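You operate a simulated robot arm through the tools that you are given. There is no shell and no other tool.

You run a simulated robot arm. Do the job below in one go: nothing can be reset, and whatever is moved stays where it is left.

Task
Tare the dish and weigh the block with the blue top in it.
Fine: the dish is on the pan of the green-key balance; press print once with the doors shut and leave both there. Other keys and knobs, the mouse and the wooden box on the rollers stay as they are. Set down upright: what you pick out.

It is judged by the outcome, as a careful person would: the job done as asked, and still so three seconds after it is handed in. It fails if anything else is knocked over, pushed out of place, dropped, spilled or broken.

Robot
A 7-joint arm with a fingered hand, fixed in place. Base frame: the origin is on the floor under the middle of its stand, x ahead of it, y to its left, z up. Units: mm, rad, N and s.
It reaches about 1164 mm from its shoulder. Its first joint turns from -2.897 to 2.897 rad. Payload 4.7 kg.
Tool frame: the origin (TCP) lies between the finger pads and is the grasp point; the fingertips stand 36 mm ahead of it; z points along the fingers, y is the line along which they close. The gripper opens to 120 mm; its body begins 42 mm behind the TCP. The gripper is a hand of 5 fingers: y runs from the thumb to the fingers, the wrist lies at [-18, -122, -210] in the tool frame, and closing takes about 1.5 s.
Orientation is that of the tool frame in the base frame, as [roll, pitch, yaw] about the fixed x, y, z axes, in that order (R = Rz(yaw) Ry(pitch) Rx(roll)). With the fingers straight down and the wrist toward the robot, the tool's x, y and z point along [0, 1, 0], [1, 0, 0] and [0, 0, -1] of the base frame.

Tools
- The arm moves only by the tool move_arm. Its argument "rows" is a list that holds one entry, the list of rows, each a list of 6 numbers: the shift along the base's x, y, z in mm, then the turn, a rotation vector about the base's x, y, z in rad. In form: [[[dx, dy, dz, rx, ry, rz], ...]]. A call has 1 to 20 rows; each row is the pose to reach, as a shift and turn from the pose commanded when the call began. "hand" is the closure, from 0 (fully open) to 1 (shut), set as the call begins (left out, the last holds). Each row takes 0.2 s and may step no farther than 50 mm and 0.15 rad from the row before; otherwise, or with a gripper value out of range, the whole call is refused. A pose out of reach is approached as far as the arm can. The call stops where the force on the tool passes 90 N (or 10 N more than at its start, if that is more) or the arm is blocked; 0.2 s more then pass. The fingers move at their own pace (about 45 mm/s each) and stop on an object; they squeeze with about 26 N. The grip force told is the motor's: it shows also when the fingers shut on nothing. Time passes only in rows, and 0.2 s behind the last, so rows that repeat a pose let the fingers close. The reply holds the time, the measured pose of the TCP, the force on the tool along the base axes, the opening and the grip force, in the units named above and with some noise, with the torque about the TCP (base axes, N m) and any sound that the robot's microphone picked up.
- Cameras (640 x 400 px; columns grow to the right, rows downward): "scene" is fixed at [402, 498.2, 1630.8]; the picture's right is [0.88, 0.48, 0.00], its down [0.46, -0.85, -0.25] and it looks along [-0.12, 0.22, -0.97] (base axes); focal length 214 px, centre (320, 200). "wrist" rides on the gripper at [72, -91, -143] in the tool frame; the picture's right is [-0.80, 0.28, -0.53], its down [-0.53, -0.73, 0.42] and it looks along [-0.27, 0.62, 0.74] (tool axes); focal length 234 px, centre (320, 200). There is no depth. A picture from a camera that has moved, and an enlarged one, comes with that camera's place and axes in the base frame and with its lens.
- grab_frame(camera): a new picture of that camera. The clock stands still meanwhile.
- move_fingers(index, middle, ring, little, thumb_bend, thumb_turn): sets how far each is bent, from 0 (flat) to 1 (curled in); at 0.3 the hand is open as for a grip, at 0.7 the pads meet at the TCP. One left out holds its place. A second passes; each finger stops where it meets its share of the squeeze, and holds until it gets a number again. A gripper value or a shape takes the hand back. It gives what a move gives, with no picture; readings hold the bend of each and the force on index, middle, ring, little, thumb and palm. thumb_turn goes from beside the hand (0) to across from the fingers (1), as for a grip.
- preshape(shape): the hand has 5 fingers and takes this shape, open, in about a second: jaw (thumb against the fingers, like two jaws); tri (thumb and two fingers); tip (a fingertip pinch); poke (one finger out to press); point (the index stretched); flat (the hand flat); cup (the hand cupped); fist (a fist). The gripper value then closes the fingers along that shape, each until it touches; the sizes above hold for jaw. It gives what a move gives, with no picture.
- inspect(camera, box): a new picture of the part [left, top, right, bottom] of that camera's present view, enlarged. The clock stands still meanwhile.
- job_done(): hands the job in; it is judged then, once.

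Nothing tells you positions but the pictures and the camera data. Unless the task says otherwise, let go and move clear before handing in.

The tools are called as name(argument=value, ...) on one line, values as JSON. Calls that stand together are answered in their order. move_arm: Moves the arm, as the interface text tells. Its arguments: {"type":"object","properties":{"rows":{"type":"array"},"hand":{"type":"number"}},"required":["rows"]} The other tools are called the same way: preshape (shape) gives the hand a shape; move_fingers (index, middle, ring, little, thumb_bend, thumb_turn) moves the fingers one by one; grab_frame (camera) takes a picture; inspect (camera, box) takes an enlarged picture of a part of a camera's view; job_done () hands the job in.

At the start:

```text
time_s: 0.0
tool_pos: [185.9, 576.1, 1253.7]
tool_rot: [-3.141, 0.0, 1.571]
force: [0.9, -0.1, 0.6]
moment: [-0.02, -0.03, -0.02]
finger_gap: 119.4
grasp_force: 0.2
shape: jaw
bend: [0.3, 0.3, 0.3, 0.3, 0.3, 0.98]
finger forces: [0.0, 0.0, 0.0, 0.0, 0.0, 0.0]
```

scene: 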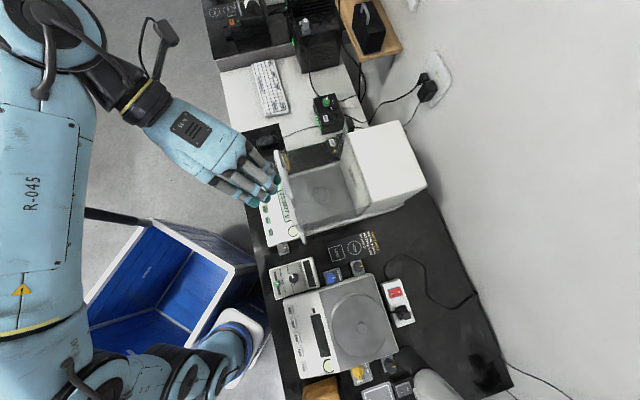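
wrist: 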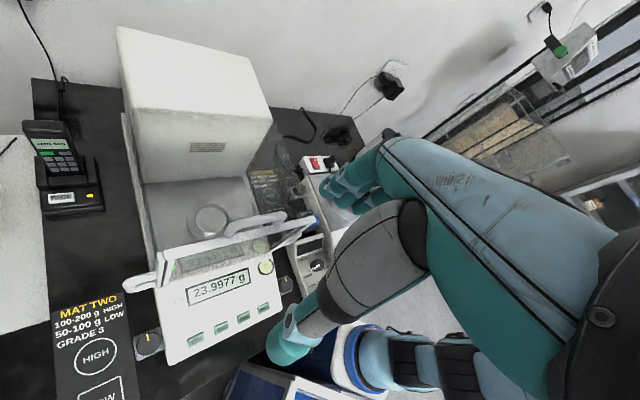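

I see a bench with an enclosed analytical balance (reading 23.9977 g), a second open-pan balance and several small blocks. I'll look closer at everything before moving.

inspect(camera="scene", box=[230, 100, 440, 250])

inspect(camera="scene", box=[240, 230, 450, 400])

inspect(camera="wrist", box=[20, 100, 340, 400])

inspect(camera="wrist", box=[240, 130, 440, 330])

```text
2.67 times, centred on (335, 175) of scene
camera zoom: at [402.0, 498.2, 1630.8], right [0.88, 0.48, 0.0], down [0.46, -0.85, -0.25], along [-0.12, 0.22, -0.97], focal length 572 px, centre (280, 267)
```

zoom: 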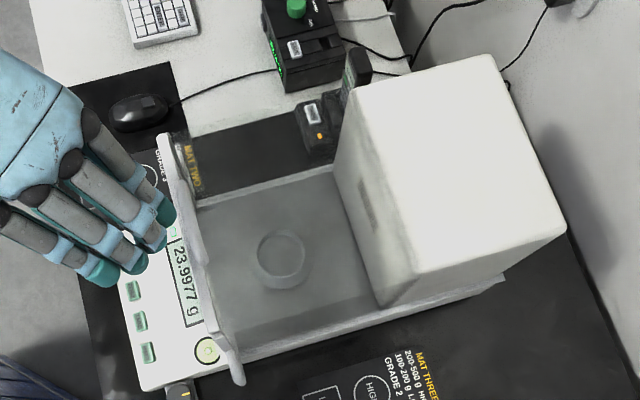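

```text
2.35 times, centred on (345, 315) of scene
camera zoom: at [402.0, 498.2, 1630.8], right [0.88, 0.48, 0.0], down [0.46, -0.85, -0.25], along [-0.12, 0.22, -0.97], focal length 505 px, centre (261, -71)
```

zoom: 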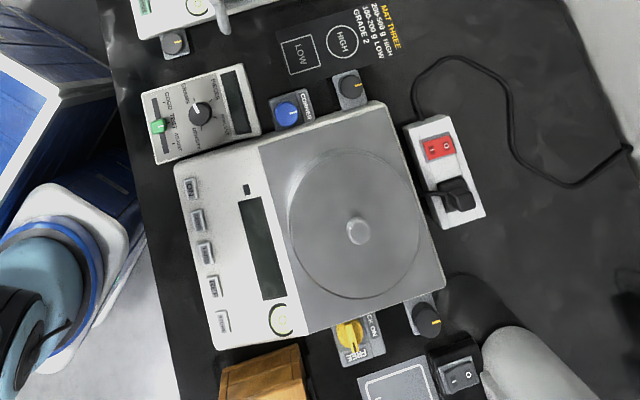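

```text
1.33 times, centred on (180, 250) of wrist
camera zoom: at [94.9, 649.6, 1395.1], right [0.28, -0.8, 0.53], down [-0.73, -0.53, -0.42], along [0.62, -0.27, -0.74], focal length 312 px, centre (507, 133)
```

zoom: 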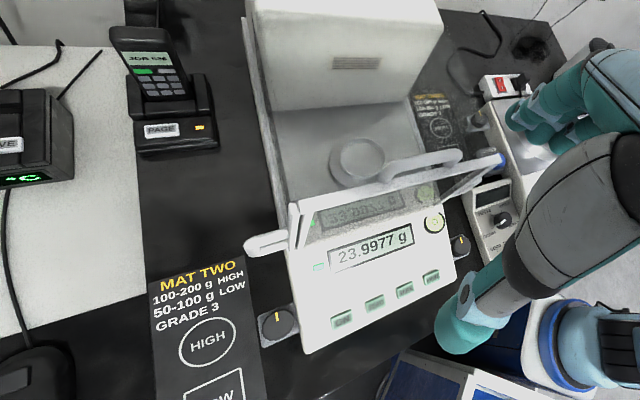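

```text
2.00 times, centred on (340, 230) of wrist
camera zoom: at [94.9, 649.6, 1395.1], right [0.28, -0.8, 0.53], down [-0.73, -0.53, -0.42], along [0.62, -0.27, -0.74], focal length 468 px, centre (280, 140)
```

zoom: 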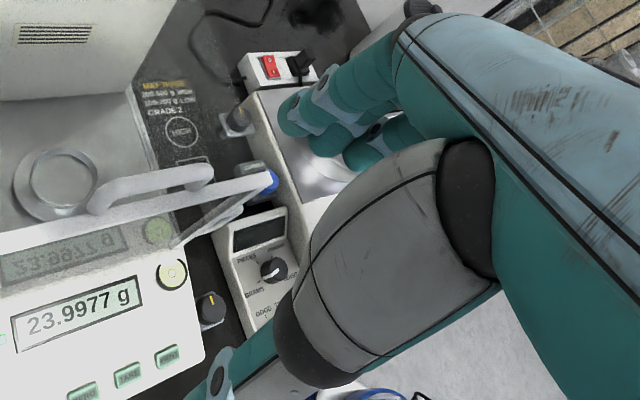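

The dish stands on the pan inside the enclosed balance with green keys (reading 23.9977 g); I don't yet see the blue-topped block. I'll raise the hand a bit and shift right along the bench to look with the wrist camera.

move_arm(rows=[[[0, 0, 40, 0, 0, 0], [0, -40, 70, 0, 0, 0], [0, -80, 80, 0, 0, 0], [0, -125, 80, 0, 0, 0], [0, -170, 80, 0, 0, 0], [0, -200, 80, 0, 0, 0]]])

grab_frame(camera="wrist")

grab_frame(camera="scene")

```text
time_s: 1.4
tool_pos: [191.0, 410.2, 1259.8]
tool_rot: [-3.141, 0.002, 1.573]
force: [-1.2, -0.2, 0.2]
moment: [0.02, -0.03, 0.03]
finger_gap: 120.0
grasp_force: 0.1
shape: jaw
bend: [0.3, 0.3, 0.3, 0.3, 0.3, 0.98]
finger forces: [0.0, 0.1, 0.0, 0.0, 0.1, 0.1]
out of reach, approached as far as the arm can: row 1, 2, 3, 4, 5, 6
```

```text
taken
camera wrist: at [100.3, 483.7, 1401.3], right [0.28, -0.8, 0.53], down [-0.73, -0.53, -0.42], along [0.62, -0.27, -0.74], focal length 234 px, centre (320, 200)
```

wrist: 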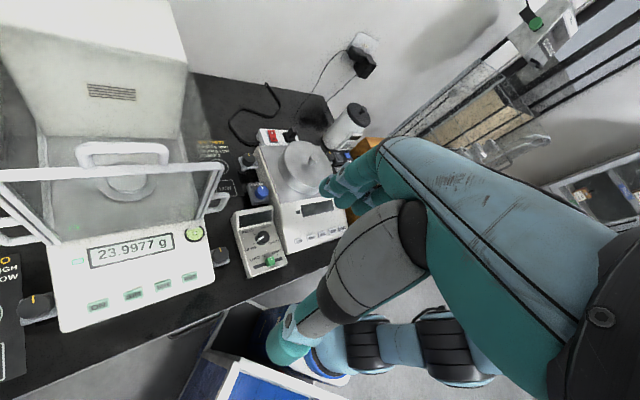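

```text
taken
```

scene: 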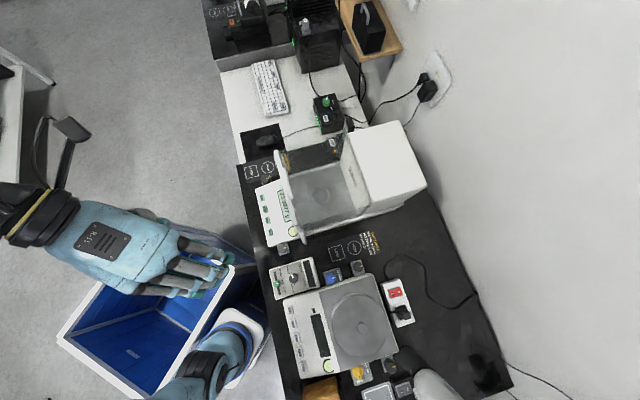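

The second balance (grey keys), blocks/knobs and a wooden box are to the right. I'll enlarge what is now visible.

inspect(camera="wrist", box=[220, 90, 400, 210])

inspect(camera="wrist", box=[0, 120, 240, 330])

inspect(camera="scene", box=[200, 0, 420, 140])

inspect(camera="scene", box=[230, 130, 430, 260])

inspect(camera="scene", box=[280, 320, 440, 400])

```text
3.33 times, centred on (310, 150) of wrist
camera zoom: at [100.3, 483.7, 1401.3], right [0.28, -0.8, 0.53], down [-0.73, -0.53, -0.42], along [0.62, -0.27, -0.74], focal length 781 px, centre (353, 367)
```

zoom: 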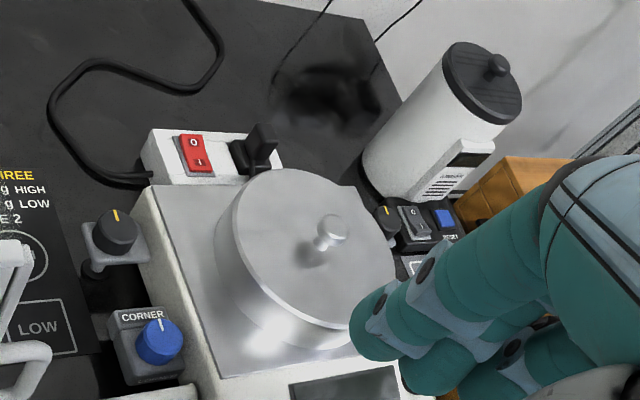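

```text
1.90 times, centred on (120, 225) of wrist
camera zoom: at [100.3, 483.7, 1401.3], right [0.28, -0.8, 0.53], down [-0.73, -0.53, -0.42], along [0.62, -0.27, -0.74], focal length 446 px, centre (701, 152)
```

zoom: 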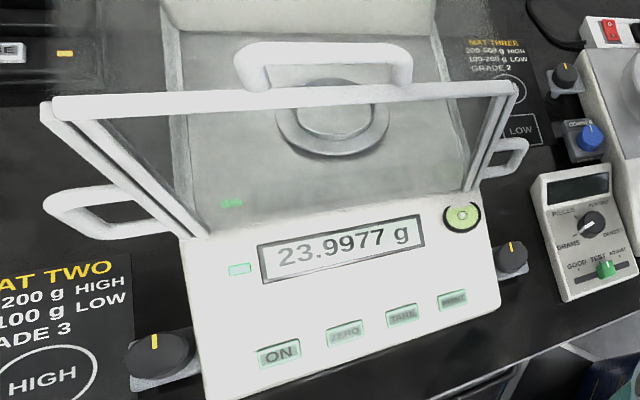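

```text
2.86 times, centred on (310, 70) of scene
camera zoom: at [402.0, 498.2, 1630.8], right [0.88, 0.48, 0.0], down [0.46, -0.85, -0.25], along [-0.12, 0.22, -0.97], focal length 613 px, centre (349, 571)
```

zoom: 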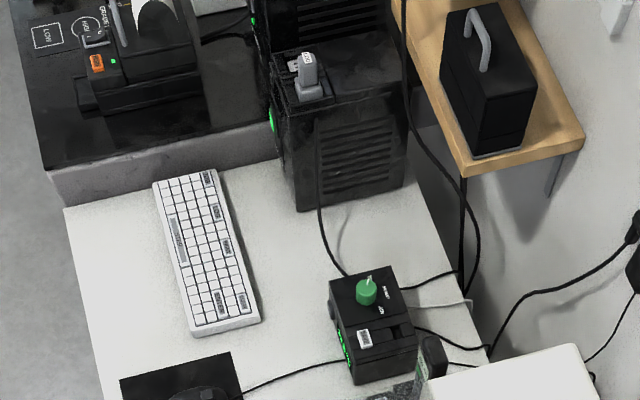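

```text
3.08 times, centred on (330, 195) of scene
camera zoom: at [402.0, 498.2, 1630.8], right [0.88, 0.48, 0.0], down [0.46, -0.85, -0.25], along [-0.12, 0.22, -0.97], focal length 660 px, centre (289, 215)
```

zoom: 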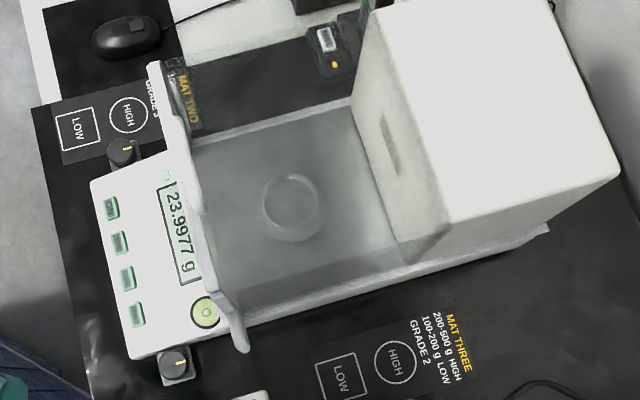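

```text
4.00 times, centred on (360, 360) of scene
camera zoom: at [402.0, 498.2, 1630.8], right [0.88, 0.48, 0.0], down [0.46, -0.85, -0.25], along [-0.12, 0.22, -0.97], focal length 858 px, centre (160, -440)
```

zoom: 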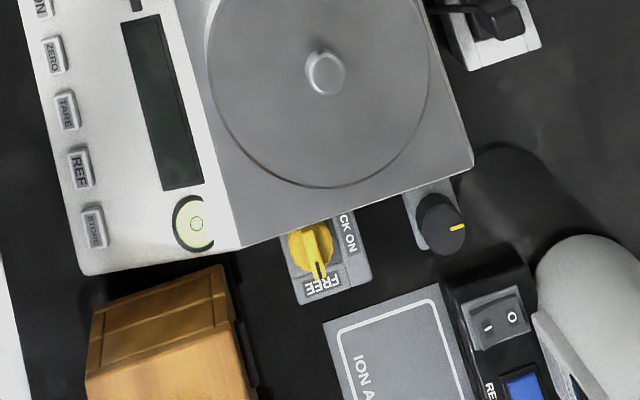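

The enclosed balance has keys ON/ZERO/TARE/PRINT and three door handles (top, left, right), all apparently forward (shut). I'll continue right to find the wooden box and the blocks.

move_arm(rows=[[[0, 0, 0, 0, 0, 0]]])

move_arm(rows=[[[20, -40, -10, 0, 0, 0], [40, -80, -20, 0, 0, 0], [70, -120, -30, 0, 0, 0], [100, -155, -40, 0, 0, 0], [130, -190, -50, 0, 0, 0], [150, -225, -60, 0, 0, 0]]])

grab_frame(camera="wrist")

grab_frame(camera="scene")

```text
time_s: 1.8
tool_pos: [191.6, 409.3, 1259.9]
tool_rot: [3.141, -0.001, 1.57]
force: [-0.6, 1.0, 0.1]
moment: [0.04, 0.01, 0.02]
finger_gap: 119.7
grasp_force: 0.0
shape: jaw
bend: [0.3, 0.3, 0.3, 0.3, 0.3, 0.98]
finger forces: [0.0, 0.0, 0.0, 0.0, 0.1, 0.0]
```

```text
refused: row 3 steps farther than a row can; nothing moved
```

```text
taken
camera wrist: at [100.9, 483.4, 1402.2], right [0.28, -0.8, 0.53], down [-0.73, -0.53, -0.42], along [0.62, -0.27, -0.74], focal length 234 px, centre (320, 200)
```

wrist: 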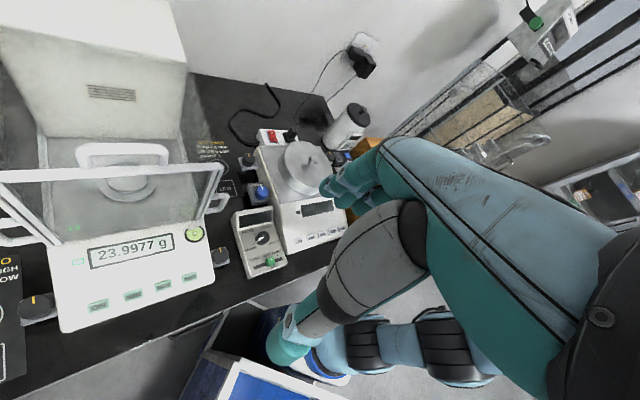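

```text
taken
```

scene: 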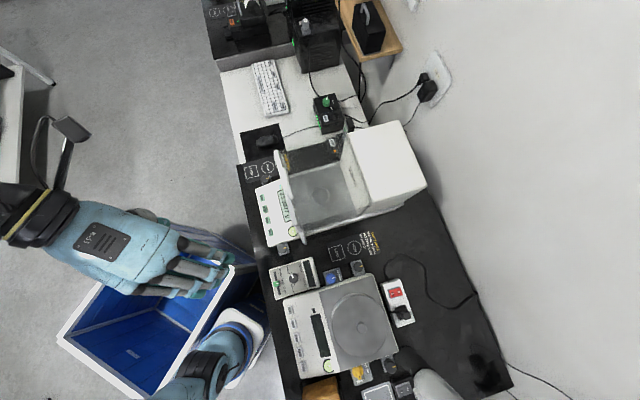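

Nothing is pushed; the commanded pose equals the present one. I continue right and forward with smaller steps to view the wooden box.

move_arm(rows=[[[20, -35, -5, 0, 0, 0], [40, -70, -10, 0, 0, 0], [65, -105, -20, 0, 0, 0], [90, -140, -30, 0, 0, 0], [115, -175, -40, 0, 0, 0], [140, -210, -50, 0, 0, 0], [160, -250, -50, 0, 0, 0]]])

grab_frame(camera="wrist")

grab_frame(camera="scene")

```text
time_s: 3.4
tool_pos: [352.5, 161.9, 1211.9]
tool_rot: [-3.14, 0.001, 1.573]
force: [-0.2, 1.6, -0.8]
moment: [-0.06, -0.03, 0.0]
finger_gap: 119.9
grasp_force: 0.1
shape: jaw
bend: [0.3, 0.3, 0.3, 0.3, 0.3, 0.98]
finger forces: [0.0, 0.0, 0.1, 0.0, 0.0, 0.0]
```

```text
taken
camera wrist: at [262.0, 236.1, 1354.2], right [0.28, -0.8, 0.53], down [-0.73, -0.53, -0.42], along [0.62, -0.27, -0.74], focal length 234 px, centre (320, 200)
```

wrist: 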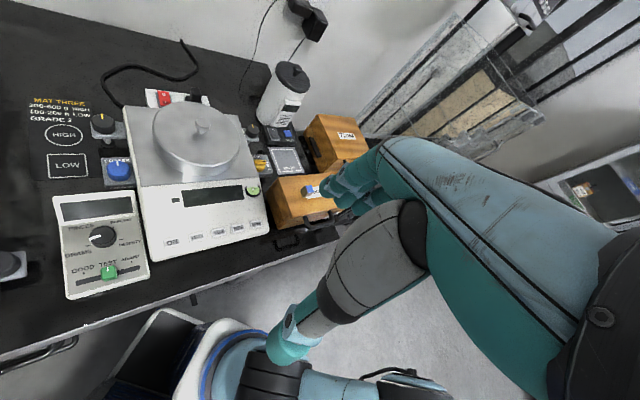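

```text
taken
```

scene: 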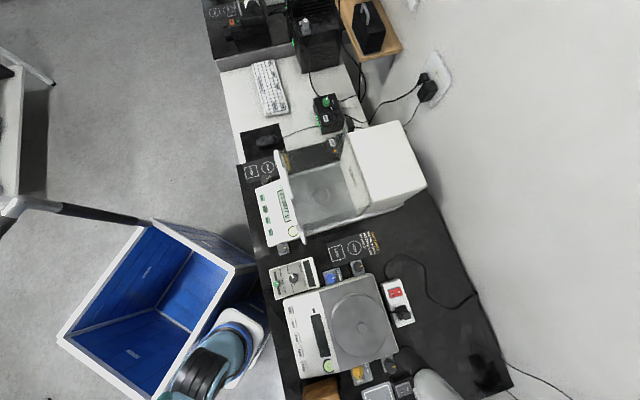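

inspect(camera="wrist", box=[220, 60, 400, 260])

inspect(camera="wrist", box=[0, 180, 240, 400])

```text
2.00 times, centred on (310, 160) of wrist
camera zoom: at [262.0, 236.1, 1354.2], right [0.28, -0.8, 0.53], down [-0.73, -0.53, -0.42], along [0.62, -0.27, -0.74], focal length 468 px, centre (340, 280)
```

zoom: 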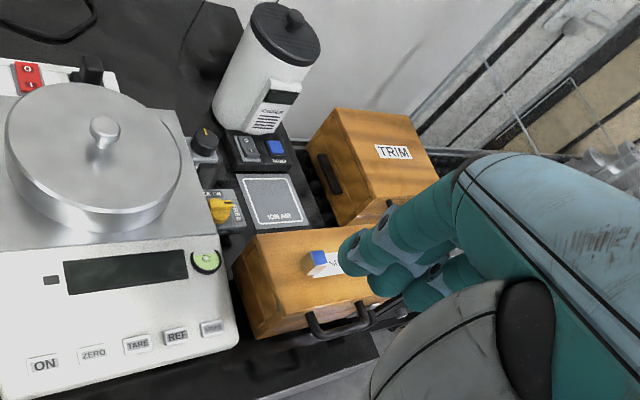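

```text
1.82 times, centred on (120, 290) of wrist
camera zoom: at [262.0, 236.1, 1354.2], right [0.28, -0.8, 0.53], down [-0.73, -0.53, -0.42], along [0.62, -0.27, -0.74], focal length 426 px, centre (684, 36)
```

zoom: 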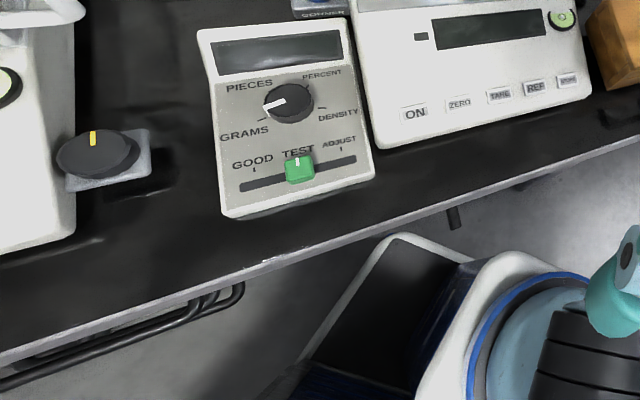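

I found it: a small block with a blue top sits on the lid of the front wooden box, right of the second balance. I'll shift a bit more right for an unobstructed look.

move_arm(rows=[[[0, -40, 0, 0, 0, 0], [0, -80, -10, 0, 0, 0], [0, -120, -30, 0, 0, 0], [0, -140, -50, 0, 0, 0]]])

grab_frame(camera="wrist")

inspect(camera="wrist", box=[160, 80, 360, 280])

```text
time_s: 4.4
tool_pos: [369.2, 32.5, 1169.8]
tool_rot: [-3.14, 0.001, 1.573]
force: [-0.1, 0.6, 0.4]
moment: [0.01, 0.02, 0.01]
finger_gap: 119.9
grasp_force: 0.0
shape: jaw
bend: [0.3, 0.3, 0.3, 0.3, 0.3, 0.98]
finger forces: [0.0, 0.0, 0.1, 0.0, 0.0, 0.1]
out of reach, approached as far as the arm can: row 2, 3, 4
```

```text
taken
camera wrist: at [279.1, 105.0, 1311.8], right [0.28, -0.8, 0.53], down [-0.73, -0.53, -0.42], along [0.62, -0.27, -0.74], focal length 234 px, centre (320, 200)
```

wrist: 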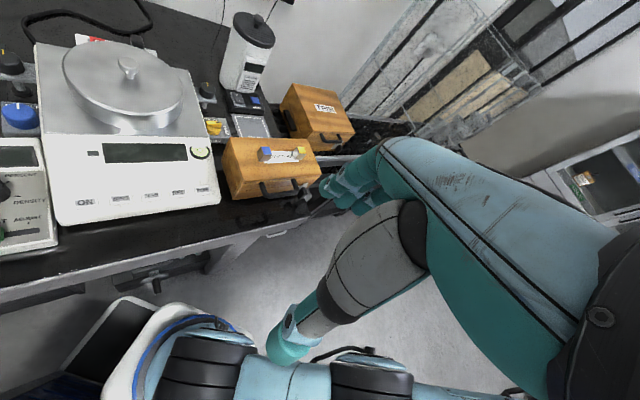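

```text
2.00 times, centred on (260, 180) of wrist
camera zoom: at [279.1, 105.0, 1311.8], right [0.28, -0.8, 0.53], down [-0.73, -0.53, -0.42], along [0.62, -0.27, -0.74], focal length 468 px, centre (440, 240)
```

zoom: 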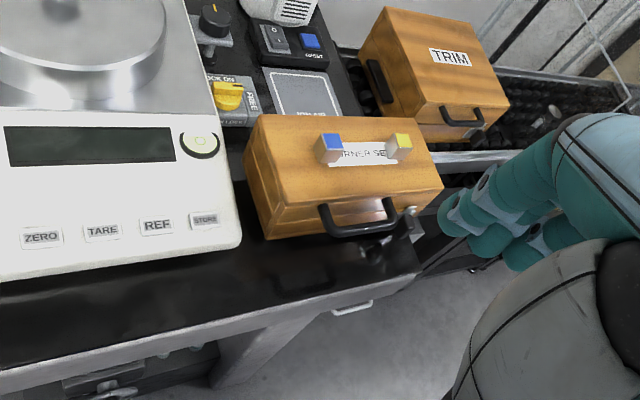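

Two small cubes stand on the "…RNER SET" box lid: blue-top at about (621, 120, 938) and yellow-top about 75 mm to its right; the bench top is at about z = 794. Now I look closely at the green-key balance and its doors.

inspect(camera="scene", box=[255, 140, 355, 250])

inspect(camera="wrist", box=[210, 120, 310, 200])

```text
3.64 times, centred on (305, 195) of scene
camera zoom: at [402.0, 498.2, 1630.8], right [0.88, 0.48, 0.0], down [0.46, -0.85, -0.25], along [-0.12, 0.22, -0.97], focal length 780 px, centre (374, 218)
```

zoom: 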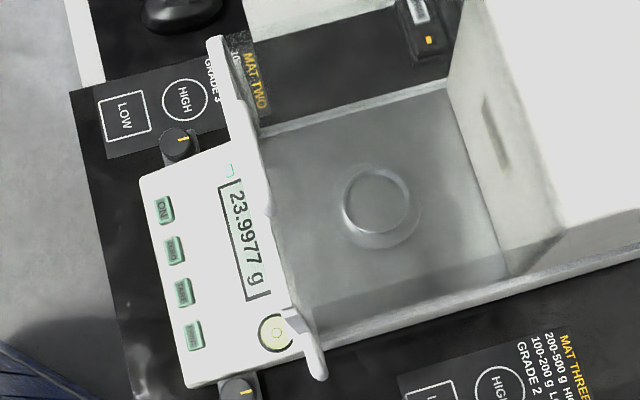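

```text
5.00 times, centred on (260, 160) of wrist
camera zoom: at [279.1, 105.0, 1311.8], right [0.28, -0.8, 0.53], down [-0.73, -0.53, -0.42], along [0.62, -0.27, -0.74], focal length 1171 px, centre (620, 400)
```

zoom: 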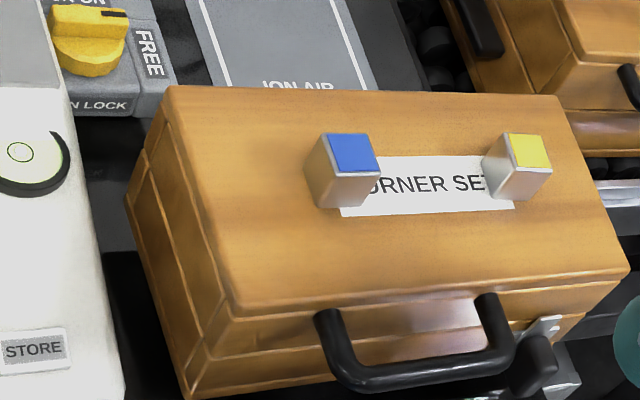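

Estimates: TARE key near (173, 516, 851), PRINT near (204, 484, 851), dish near (304, 684, 880); the bench is turned about 45° to the base axes. I go back toward the balance with the hand turned 45° to look at its doors from the front.

move_arm(rows=[[[-20.6, 41.3, 3, 0, 0, 0.0785], [-41.2, 82.6, 6, 0, 0, 0.157], [-61.8, 123.9, 9, 0, 0, 0.2355], [-82.4, 165.2, 12, 0, 0, 0.314], [-103, 206.5, 15, 0, 0, 0.3925], [-123.6, 247.8, 18, 0, 0, 0.471], [-144.2, 289.1, 21, 0, 0, 0.5495], [-164.8, 330.4, 24, 0, 0, 0.628], [-185.4, 371.7, 27, 0, 0, 0.7065], [-206, 413, 30, 0, 0, 0.785]]])

grab_frame(camera="wrist")

grab_frame(camera="scene")

```text
time_s: 6.6
tool_pos: [165.5, 447.1, 1200.0]
tool_rot: [-3.141, 0.0, 2.357]
force: [0.5, -0.3, 0.8]
moment: [0.04, 0.0, -0.01]
finger_gap: 119.9
grasp_force: 0.1
shape: jaw
bend: [0.3, 0.3, 0.3, 0.3, 0.3, 0.98]
finger forces: [0.0, 0.0, 0.1, 0.0, 0.0, 0.1]
out of reach, approached as far as the arm can: row 1
```

```text
taken
camera wrist: at [51.1, 433.4, 1343.1], right [0.77, -0.37, 0.52], down [-0.14, -0.89, -0.43], along [0.63, 0.25, -0.74], focal length 234 px, centre (320, 200)
```

wrist: 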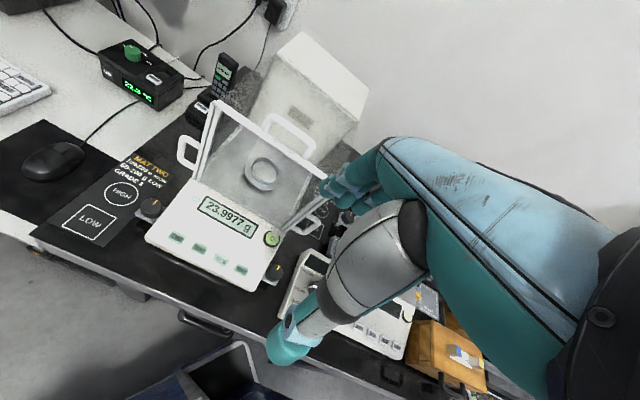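

```text
taken
```

scene: 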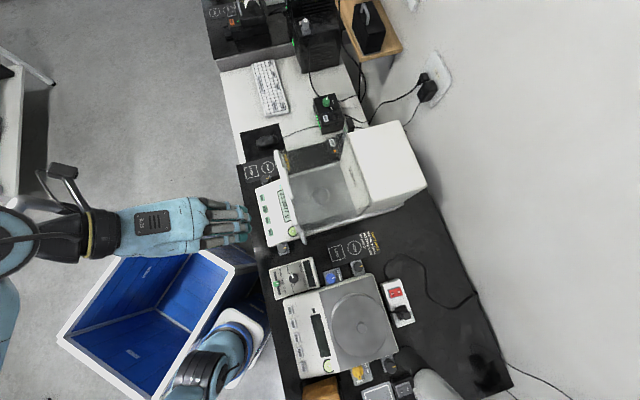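

inspect(camera="wrist", box=[140, 80, 340, 300])

inspect(camera="wrist", box=[170, 85, 340, 205])

```text
1.82 times, centred on (240, 190) of wrist
camera zoom: at [51.1, 433.4, 1343.1], right [0.77, -0.37, 0.52], down [-0.14, -0.89, -0.43], along [0.63, 0.25, -0.74], focal length 426 px, centre (466, 218)
```

zoom: 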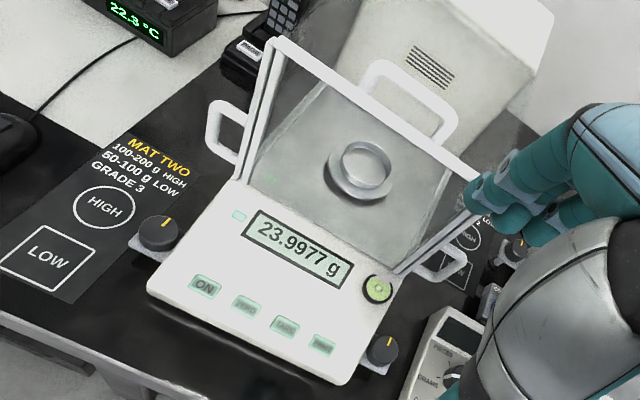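

```text
3.33 times, centred on (255, 145) of wrist
camera zoom: at [51.1, 433.4, 1343.1], right [0.77, -0.37, 0.52], down [-0.14, -0.89, -0.43], along [0.63, 0.25, -0.74], focal length 781 px, centre (537, 383)
```

zoom: 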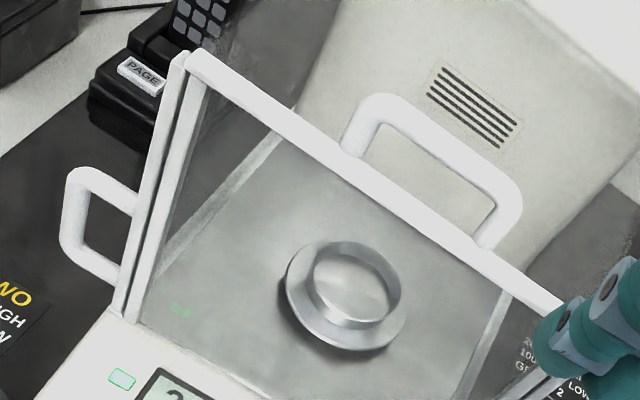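

The balance's front frame carries a top bar at about z = 1087 with an upright handle, plus a handle on each side door. All three doors look shut. Next I swing the hand round to the right of the balance, staying high, to see the right door and how it runs.

move_arm(rows=[[[24.1, -7.8, 0, 0, 0, 0.1428], [48.2, -15.6, 0, 0, 0, 0.2856], [72.3, -23.4, 0, 0, 0, 0.4284], [96.4, -31.2, 0, 0, 0, 0.5712], [120.5, -39, 0, 0, 0, 0.714], [144.6, -46.8, 0, 0, 0, 0.8568], [168.7, -54.6, 0, 0, 0, 0.9996], [192.8, -62.4, 0, 0, 0, 1.1424], [216.9, -70.2, 0, 0, 0, 1.2852], [241, -78, 0, 0, 0, 1.428], [265.5, -86, 0, 0, 0, 1.571]]])

grab_frame(camera="wrist")

grab_frame(camera="scene")

```text
time_s: 9.0
tool_pos: [430.2, 357.5, 1200.5]
tool_rot: [-3.141, 0.003, -2.352]
force: [-1.3, -0.7, 0.5]
moment: [0.06, 0.01, 0.0]
finger_gap: 120.0
grasp_force: 0.1
shape: jaw
bend: [0.3, 0.3, 0.3, 0.3, 0.3, 0.98]
finger forces: [0.1, 0.0, 0.0, 0.1, 0.0, 0.0]
```

```text
taken
camera wrist: at [444.4, 242.7, 1342.7], right [0.37, 0.77, 0.53], down [0.89, -0.14, -0.42], along [-0.25, 0.63, -0.74], focal length 234 px, centre (320, 200)
```

wrist: 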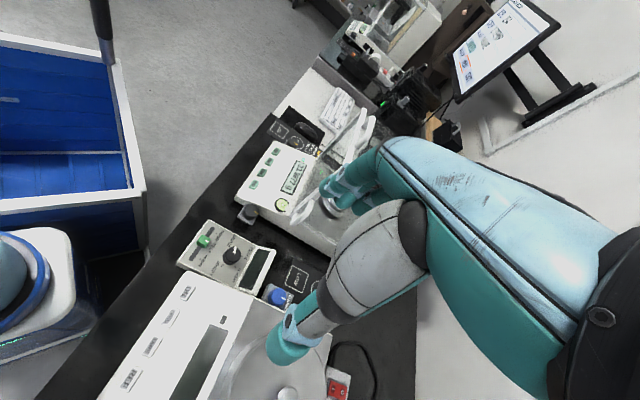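

```text
taken
```

scene: 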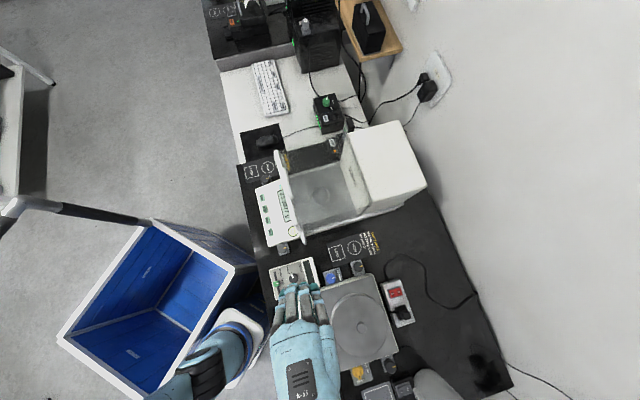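

The hand hides the balance; I shift it farther into the bench (still high) so the right side of the balance comes into the left half of the view.

move_arm(rows=[[[30, 30, 0, 0, 0, 0], [60, 60, 0, 0, 0, 0], [90, 90, 0, 0, 0, 0], [120, 120, 0, 0, 0, 0], [130, 130, 0, 0, 0, 0]]])

grab_frame(camera="wrist")

inspect(camera="wrist", box=[120, 60, 360, 270])

```text
time_s: 10.2
tool_pos: [560.4, 487.8, 1201.1]
tool_rot: [-3.142, 0.001, -2.356]
force: [0.1, 0.4, -0.6]
moment: [0.01, -0.01, -0.02]
finger_gap: 119.9
grasp_force: 0.0
shape: jaw
bend: [0.3, 0.3, 0.3, 0.3, 0.3, 0.98]
finger forces: [0.0, 0.1, 0.0, 0.0, 0.0, 0.1]
```

```text
taken
camera wrist: at [574.9, 373.1, 1343.4], right [0.37, 0.77, 0.53], down [0.89, -0.14, -0.42], along [-0.25, 0.63, -0.74], focal length 234 px, centre (320, 200)
```

wrist: 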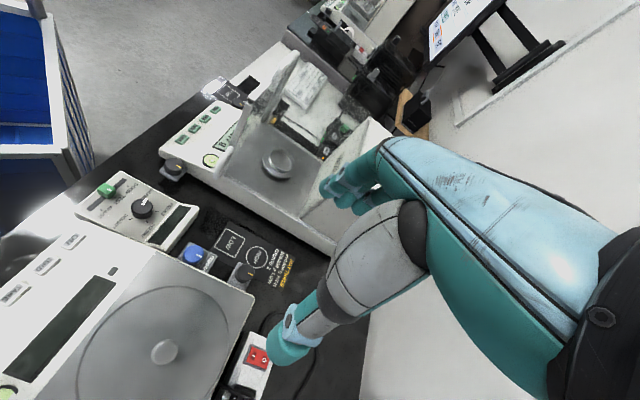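

```text
1.90 times, centred on (240, 165) of wrist
camera zoom: at [574.9, 373.1, 1343.4], right [0.37, 0.77, 0.53], down [0.89, -0.14, -0.42], along [-0.25, 0.63, -0.74], focal length 446 px, centre (472, 267)
```

zoom: 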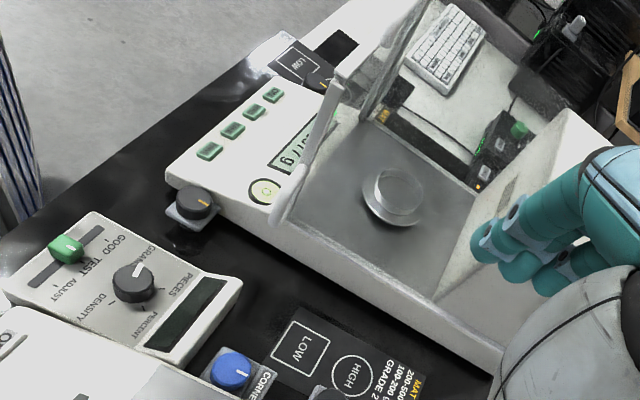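

inspect(camera="wrist", box=[200, 80, 340, 200])

inspect(camera="wrist", box=[240, 60, 320, 130])

```text
3.33 times, centred on (270, 140) of wrist
camera zoom: at [574.9, 373.1, 1343.4], right [0.37, 0.77, 0.53], down [0.89, -0.14, -0.42], along [-0.25, 0.63, -0.74], focal length 781 px, centre (487, 400)
```

zoom: 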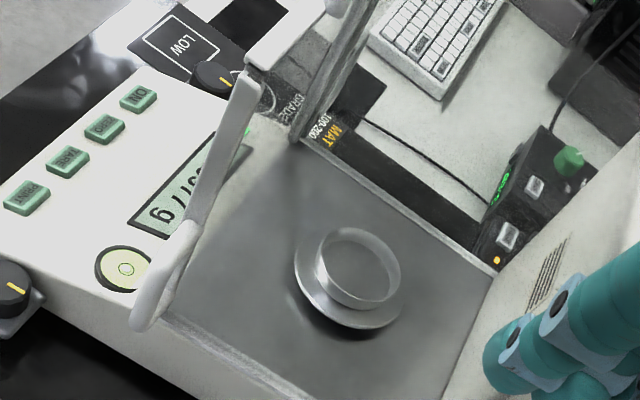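

```text
5.71 times, centred on (280, 95) of wrist
camera zoom: at [574.9, 373.1, 1343.4], right [0.37, 0.77, 0.53], down [0.89, -0.14, -0.42], along [-0.25, 0.63, -0.74], focal length 1338 px, centre (549, 800)
```

zoom: 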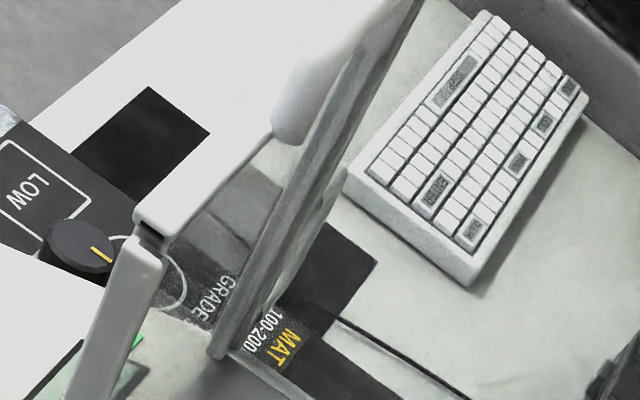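

The right side is clear: the right door has its own front post with a loop handle, and the dish is a shallow cup on a round pan. I'll now try the fingertip-pinch shape in free air to learn its geometry.

preshape(shape="tip")

grab_frame(camera="wrist")

inspect(camera="scene", box=[280, 200, 440, 330])

```text
time_s: 11.1
tool_pos: [560.6, 488.7, 1199.0]
tool_rot: [-3.142, -0.001, -2.354]
force: [-0.3, -0.2, 0.2]
moment: [0.02, 0.01, 0.02]
finger_gap: 120.1
grasp_force: 0.1
shape: tip
bend: [0.3, 0.98, 0.99, 0.99, 0.3, 0.98]
finger forces: [0.0, 0.1, 0.1, 0.0, 0.0, 0.0]
```

```text
taken
camera wrist: at [574.8, 373.1, 1343.2], right [0.37, 0.77, 0.53], down [0.89, -0.14, -0.42], along [-0.25, 0.63, -0.74], focal length 234 px, centre (320, 200)
```

wrist: 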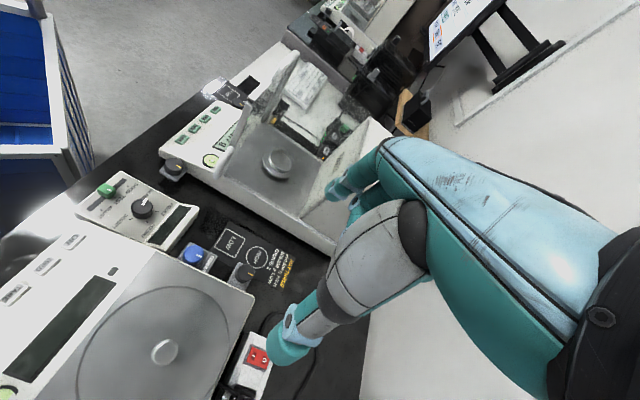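

```text
3.08 times, centred on (360, 265) of scene
camera zoom: at [402.0, 498.2, 1630.8], right [0.88, 0.48, 0.0], down [0.46, -0.85, -0.25], along [-0.12, 0.22, -0.97], focal length 660 px, centre (197, 0)
```

zoom: 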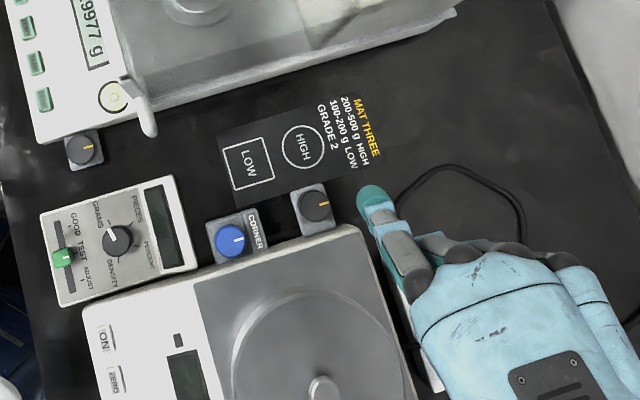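

In the tip shape the index and thumb stay out on the TCP line while the other fingers curl away – good for the dish. Now I check the poke shape for pressing keys.

preshape(shape="poke")

grab_frame(camera="wrist")

inspect(camera="scene", box=[340, 220, 460, 330])

inspect(camera="wrist", box=[260, 130, 440, 370])

```text
time_s: 12.0
tool_pos: [560.1, 488.0, 1201.2]
tool_rot: [-3.14, 0.0, -2.356]
force: [-0.2, 0.3, 0.7]
moment: [0.0, 0.02, -0.02]
finger_gap: 0.1
grasp_force: 0.0
shape: poke
bend: [0.7, 0.7, 0.99, 0.99, 1.0, 1.0]
finger forces: [0.0, 0.0, 0.0, 0.0, 0.1, 0.0]
```

```text
taken
camera wrist: at [574.8, 373.0, 1343.2], right [0.37, 0.77, 0.53], down [0.89, -0.14, -0.42], along [-0.25, 0.63, -0.74], focal length 234 px, centre (320, 200)
```

wrist: 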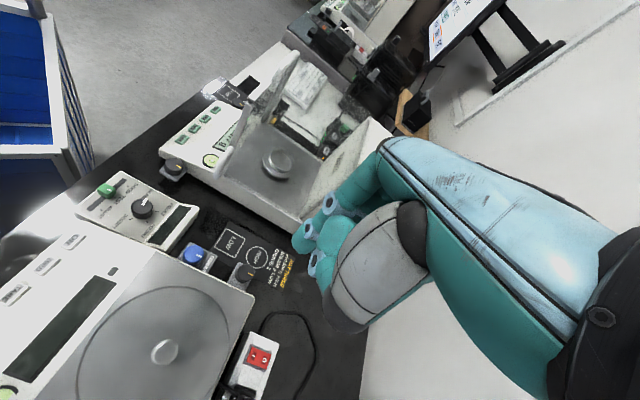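

```text
3.64 times, centred on (400, 275) of scene
camera zoom: at [402.0, 498.2, 1630.8], right [0.88, 0.48, 0.0], down [0.46, -0.85, -0.25], along [-0.12, 0.22, -0.97], focal length 780 px, centre (29, -73)
```

zoom: 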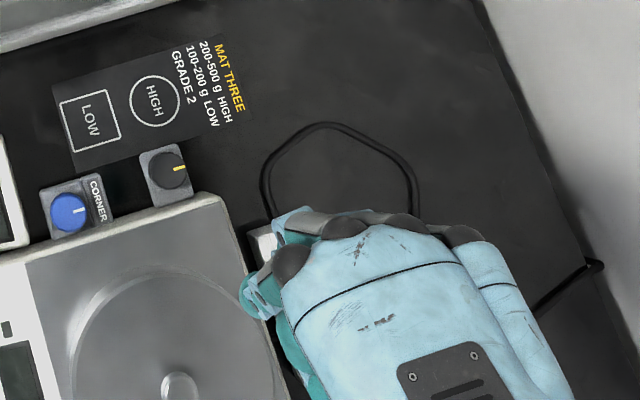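

```text
1.67 times, centred on (350, 250) of wrist
camera zoom: at [574.8, 373.0, 1343.2], right [0.37, 0.77, 0.53], down [0.89, -0.14, -0.42], along [-0.25, 0.63, -0.74], focal length 390 px, centre (270, 117)
```

zoom: 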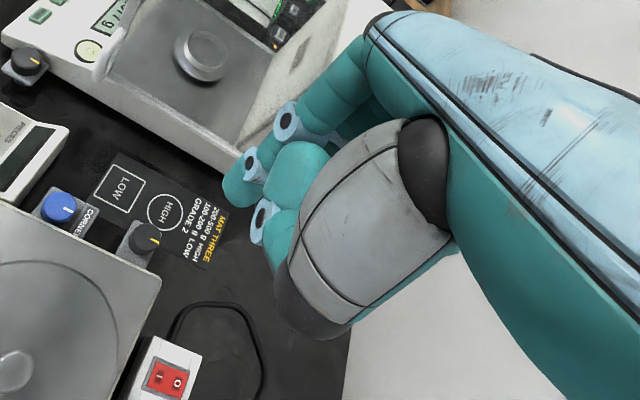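

Poke leaves index and middle both down; I'd rather have only the index out. I'll curl the middle finger too and check where the index tip sits.

move_fingers(index=0.65, middle=1.0, ring=1.0, little=1.0, thumb_bend=1.0, thumb_turn=0.6)

inspect(camera="wrist", box=[230, 130, 400, 300])

inspect(camera="scene", box=[340, 220, 460, 330])

```text
time_s: 13.0
tool_pos: [560.1, 488.0, 1201.5]
tool_rot: [-3.14, 0.0, -2.356]
force: [0.4, 1.0, 0.0]
moment: [-0.03, -0.03, -0.03]
finger_gap: 47.3
grasp_force: 0.0
shape: fingers
bend: [0.65, 1.0, 1.0, 1.0, 1.0, 0.62]
finger forces: [0.0, 0.0, 0.1, 0.0, 0.0, 0.0]
```

```text
2.35 times, centred on (315, 215) of wrist
camera zoom: at [574.9, 373.1, 1343.2], right [0.37, 0.77, 0.53], down [0.89, -0.14, -0.42], along [-0.25, 0.63, -0.74], focal length 551 px, centre (332, 165)
```

zoom: 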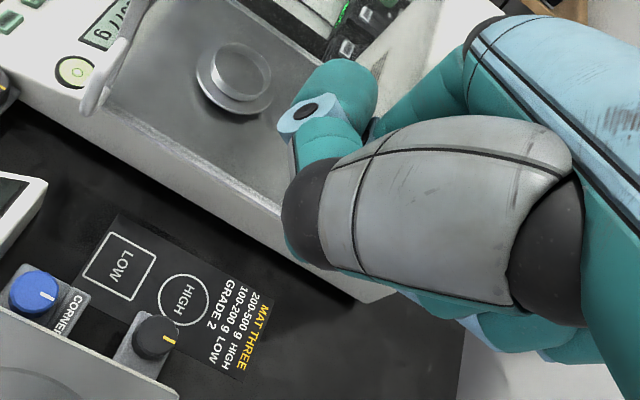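

```text
3.64 times, centred on (400, 275) of scene
camera zoom: at [402.0, 498.2, 1630.8], right [0.88, 0.48, 0.0], down [0.46, -0.85, -0.25], along [-0.12, 0.22, -0.97], focal length 780 px, centre (29, -73)
```

zoom: 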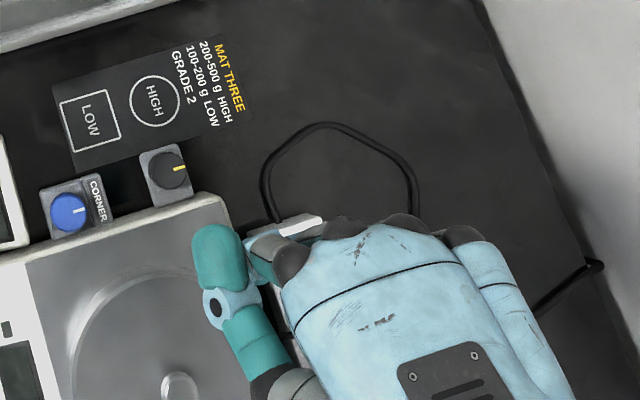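

move_fingers(index=0.65, middle=1.0, thumb_bend=1.0, thumb_turn=1.0)

inspect(camera="wrist", box=[230, 130, 400, 300])

inspect(camera="scene", box=[340, 220, 460, 330])

```text
time_s: 14.0
tool_pos: [560.1, 488.3, 1200.8]
tool_rot: [3.142, 0.001, -2.357]
force: [-0.4, 0.4, -0.1]
moment: [0.01, -0.01, -0.03]
finger_gap: 40.0
grasp_force: 0.1
shape: fingers
bend: [0.64, 1.0, 1.0, 1.0, 0.99, 0.95]
finger forces: [0.0, 0.0, 0.0, 0.0, 0.0, 0.1]
```

```text
2.35 times, centred on (315, 215) of wrist
camera zoom: at [574.8, 373.1, 1343.2], right [0.37, 0.77, 0.53], down [0.89, -0.14, -0.42], along [-0.25, 0.63, -0.74], focal length 551 px, centre (332, 165)
```

zoom: 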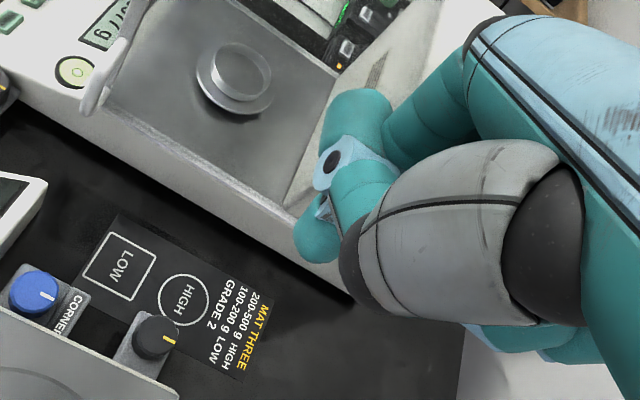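

```text
3.64 times, centred on (400, 275) of scene
camera zoom: at [402.0, 498.2, 1630.8], right [0.88, 0.48, 0.0], down [0.46, -0.85, -0.25], along [-0.12, 0.22, -0.97], focal length 780 px, centre (29, -73)
```

zoom: 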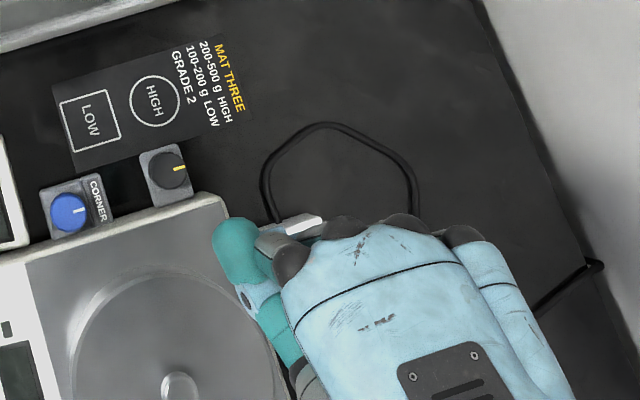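

The index tip now sits roughly at tool (4, 17, 33). I'll return to the front of the balance (wrist toward me), above the TARE key, staying high, then check before going down.

move_arm(rows=[[[-36, 1.1, 0, 0, 0, -0.1428], [-72, 2.3, 0, 0, 0, -0.2856], [-108, 3.4, 0, 0, 0, -0.4284], [-144, 4.5, 0, 0, 0, -0.5712], [-180, 5.7, 0, 0, 0, -0.714], [-216, 6.8, 0, 0, 0, -0.8568], [-252, 8, 0, 0, 0, -0.9996], [-288, 9.1, 0, 0, 0, -1.1424], [-324, 10.2, 0, 0, 0, -1.2852], [-360, 11.4, 0, 0, 0, -1.428], [-396, 12.5, 0, 0, 0, -1.571]]])

grab_frame(camera="wrist")

grab_frame(camera="scene")

```text
time_s: 16.4
tool_pos: [164.9, 498.4, 1201.0]
tool_rot: [3.139, 0.001, 2.356]
force: [0.1, -0.5, 1.1]
moment: [0.06, 0.03, 0.02]
finger_gap: 39.8
grasp_force: 0.1
shape: fingers
bend: [0.64, 1.0, 1.0, 1.0, 0.99, 0.95]
finger forces: [0.0, 0.0, 0.1, 0.0, 0.1, 0.0]
```

```text
taken
camera wrist: at [49.4, 485.8, 1343.8], right [0.76, -0.37, 0.53], down [-0.14, -0.89, -0.43], along [0.63, 0.25, -0.74], focal length 234 px, centre (320, 200)
```

wrist: 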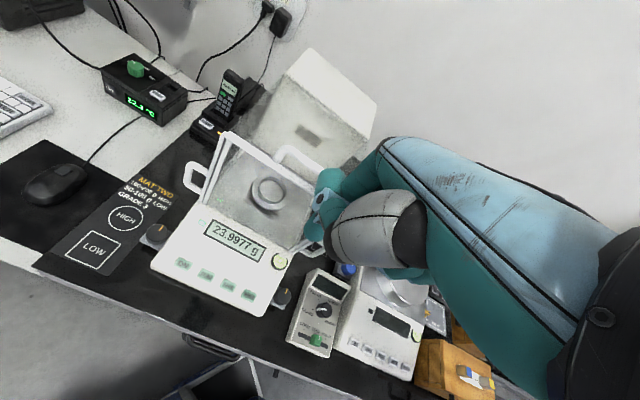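

```text
taken
```

scene: 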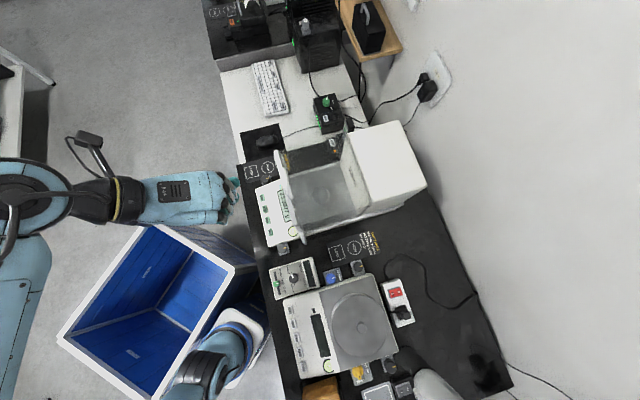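

inspect(camera="wrist", box=[140, 180, 300, 320])

inspect(camera="scene", box=[245, 170, 325, 250])

```text
2.86 times, centred on (220, 250) of wrist
camera zoom: at [49.4, 485.8, 1343.8], right [0.76, -0.37, 0.53], down [-0.14, -0.89, -0.43], along [0.63, 0.25, -0.74], focal length 669 px, centre (606, 57)
```

zoom: 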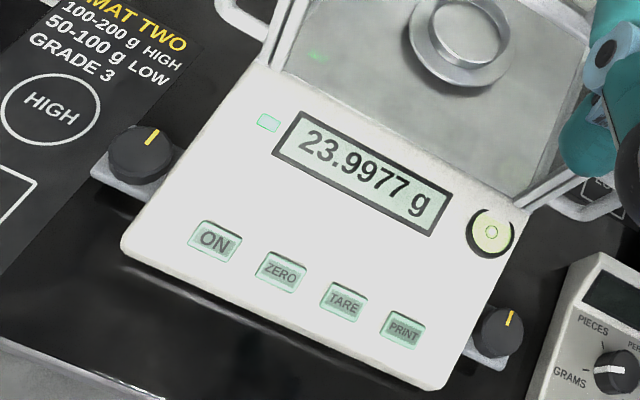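

```text
5.00 times, centred on (285, 210) of scene
camera zoom: at [402.0, 498.2, 1630.8], right [0.88, 0.48, 0.0], down [0.46, -0.85, -0.25], along [-0.12, 0.22, -0.97], focal length 1072 px, centre (495, 150)
```

zoom: 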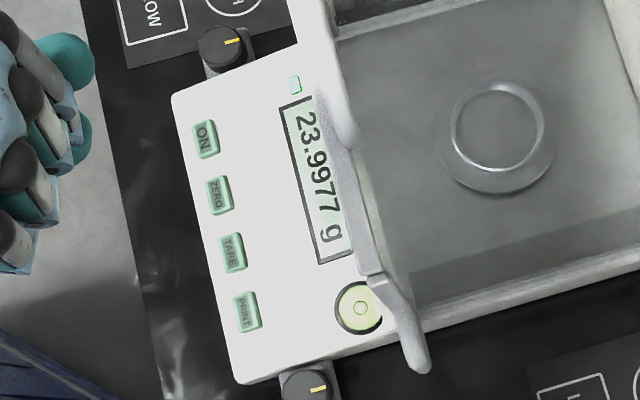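

Refined: TARE at (173.7, 515, 852), PRINT at (205, 483, 852), keys along a 45° line. The hand is above TARE; I descend to about 60 mm above it and check the fingertip alignment.

move_arm(rows=[[[0, 0, -45, 0, 0, 0], [0, 0, -90, 0, 0, 0], [0, 0, -135, 0, 0, 0], [0, 0, -180, 0, 0, 0], [0, 0, -220, 0, 0, 0], [0, 0, -250, 0, 0, 0]]])

grab_frame(camera="wrist")

inspect(camera="scene", box=[225, 150, 325, 250])

```text
time_s: 17.8
tool_pos: [163.3, 502.1, 948.2]
tool_rot: [-3.141, -0.001, 2.356]
force: [-0.4, -0.3, 0.5]
moment: [0.01, -0.03, -0.02]
finger_gap: 39.9
grasp_force: 0.0
shape: fingers
bend: [0.64, 1.0, 1.0, 1.0, 0.99, 0.95]
finger forces: [0.0, 0.0, 0.1, 0.1, 0.0, 0.0]
```

```text
taken
camera wrist: at [47.5, 489.1, 1091.2], right [0.77, -0.37, 0.53], down [-0.14, -0.89, -0.42], along [0.63, 0.25, -0.74], focal length 234 px, centre (320, 200)
```

wrist: 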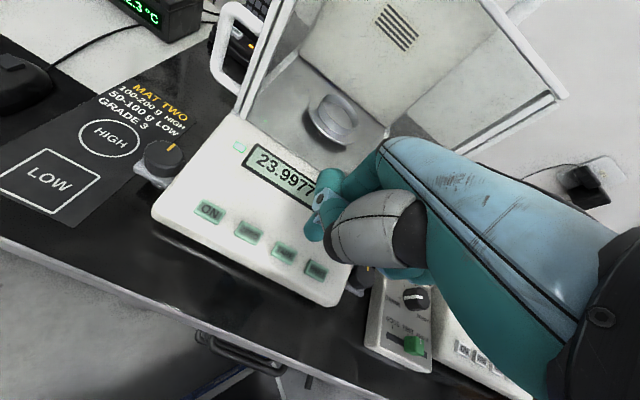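

```text
4.00 times, centred on (275, 200) of scene
camera zoom: at [402.0, 498.2, 1630.8], right [0.88, 0.48, 0.0], down [0.46, -0.85, -0.25], along [-0.12, 0.22, -0.97], focal length 858 px, centre (500, 200)
```

zoom: 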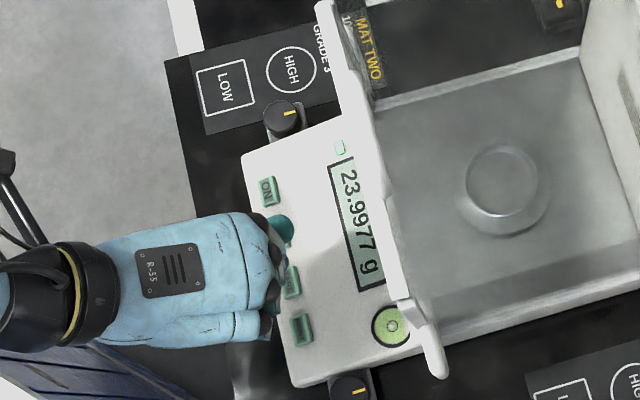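

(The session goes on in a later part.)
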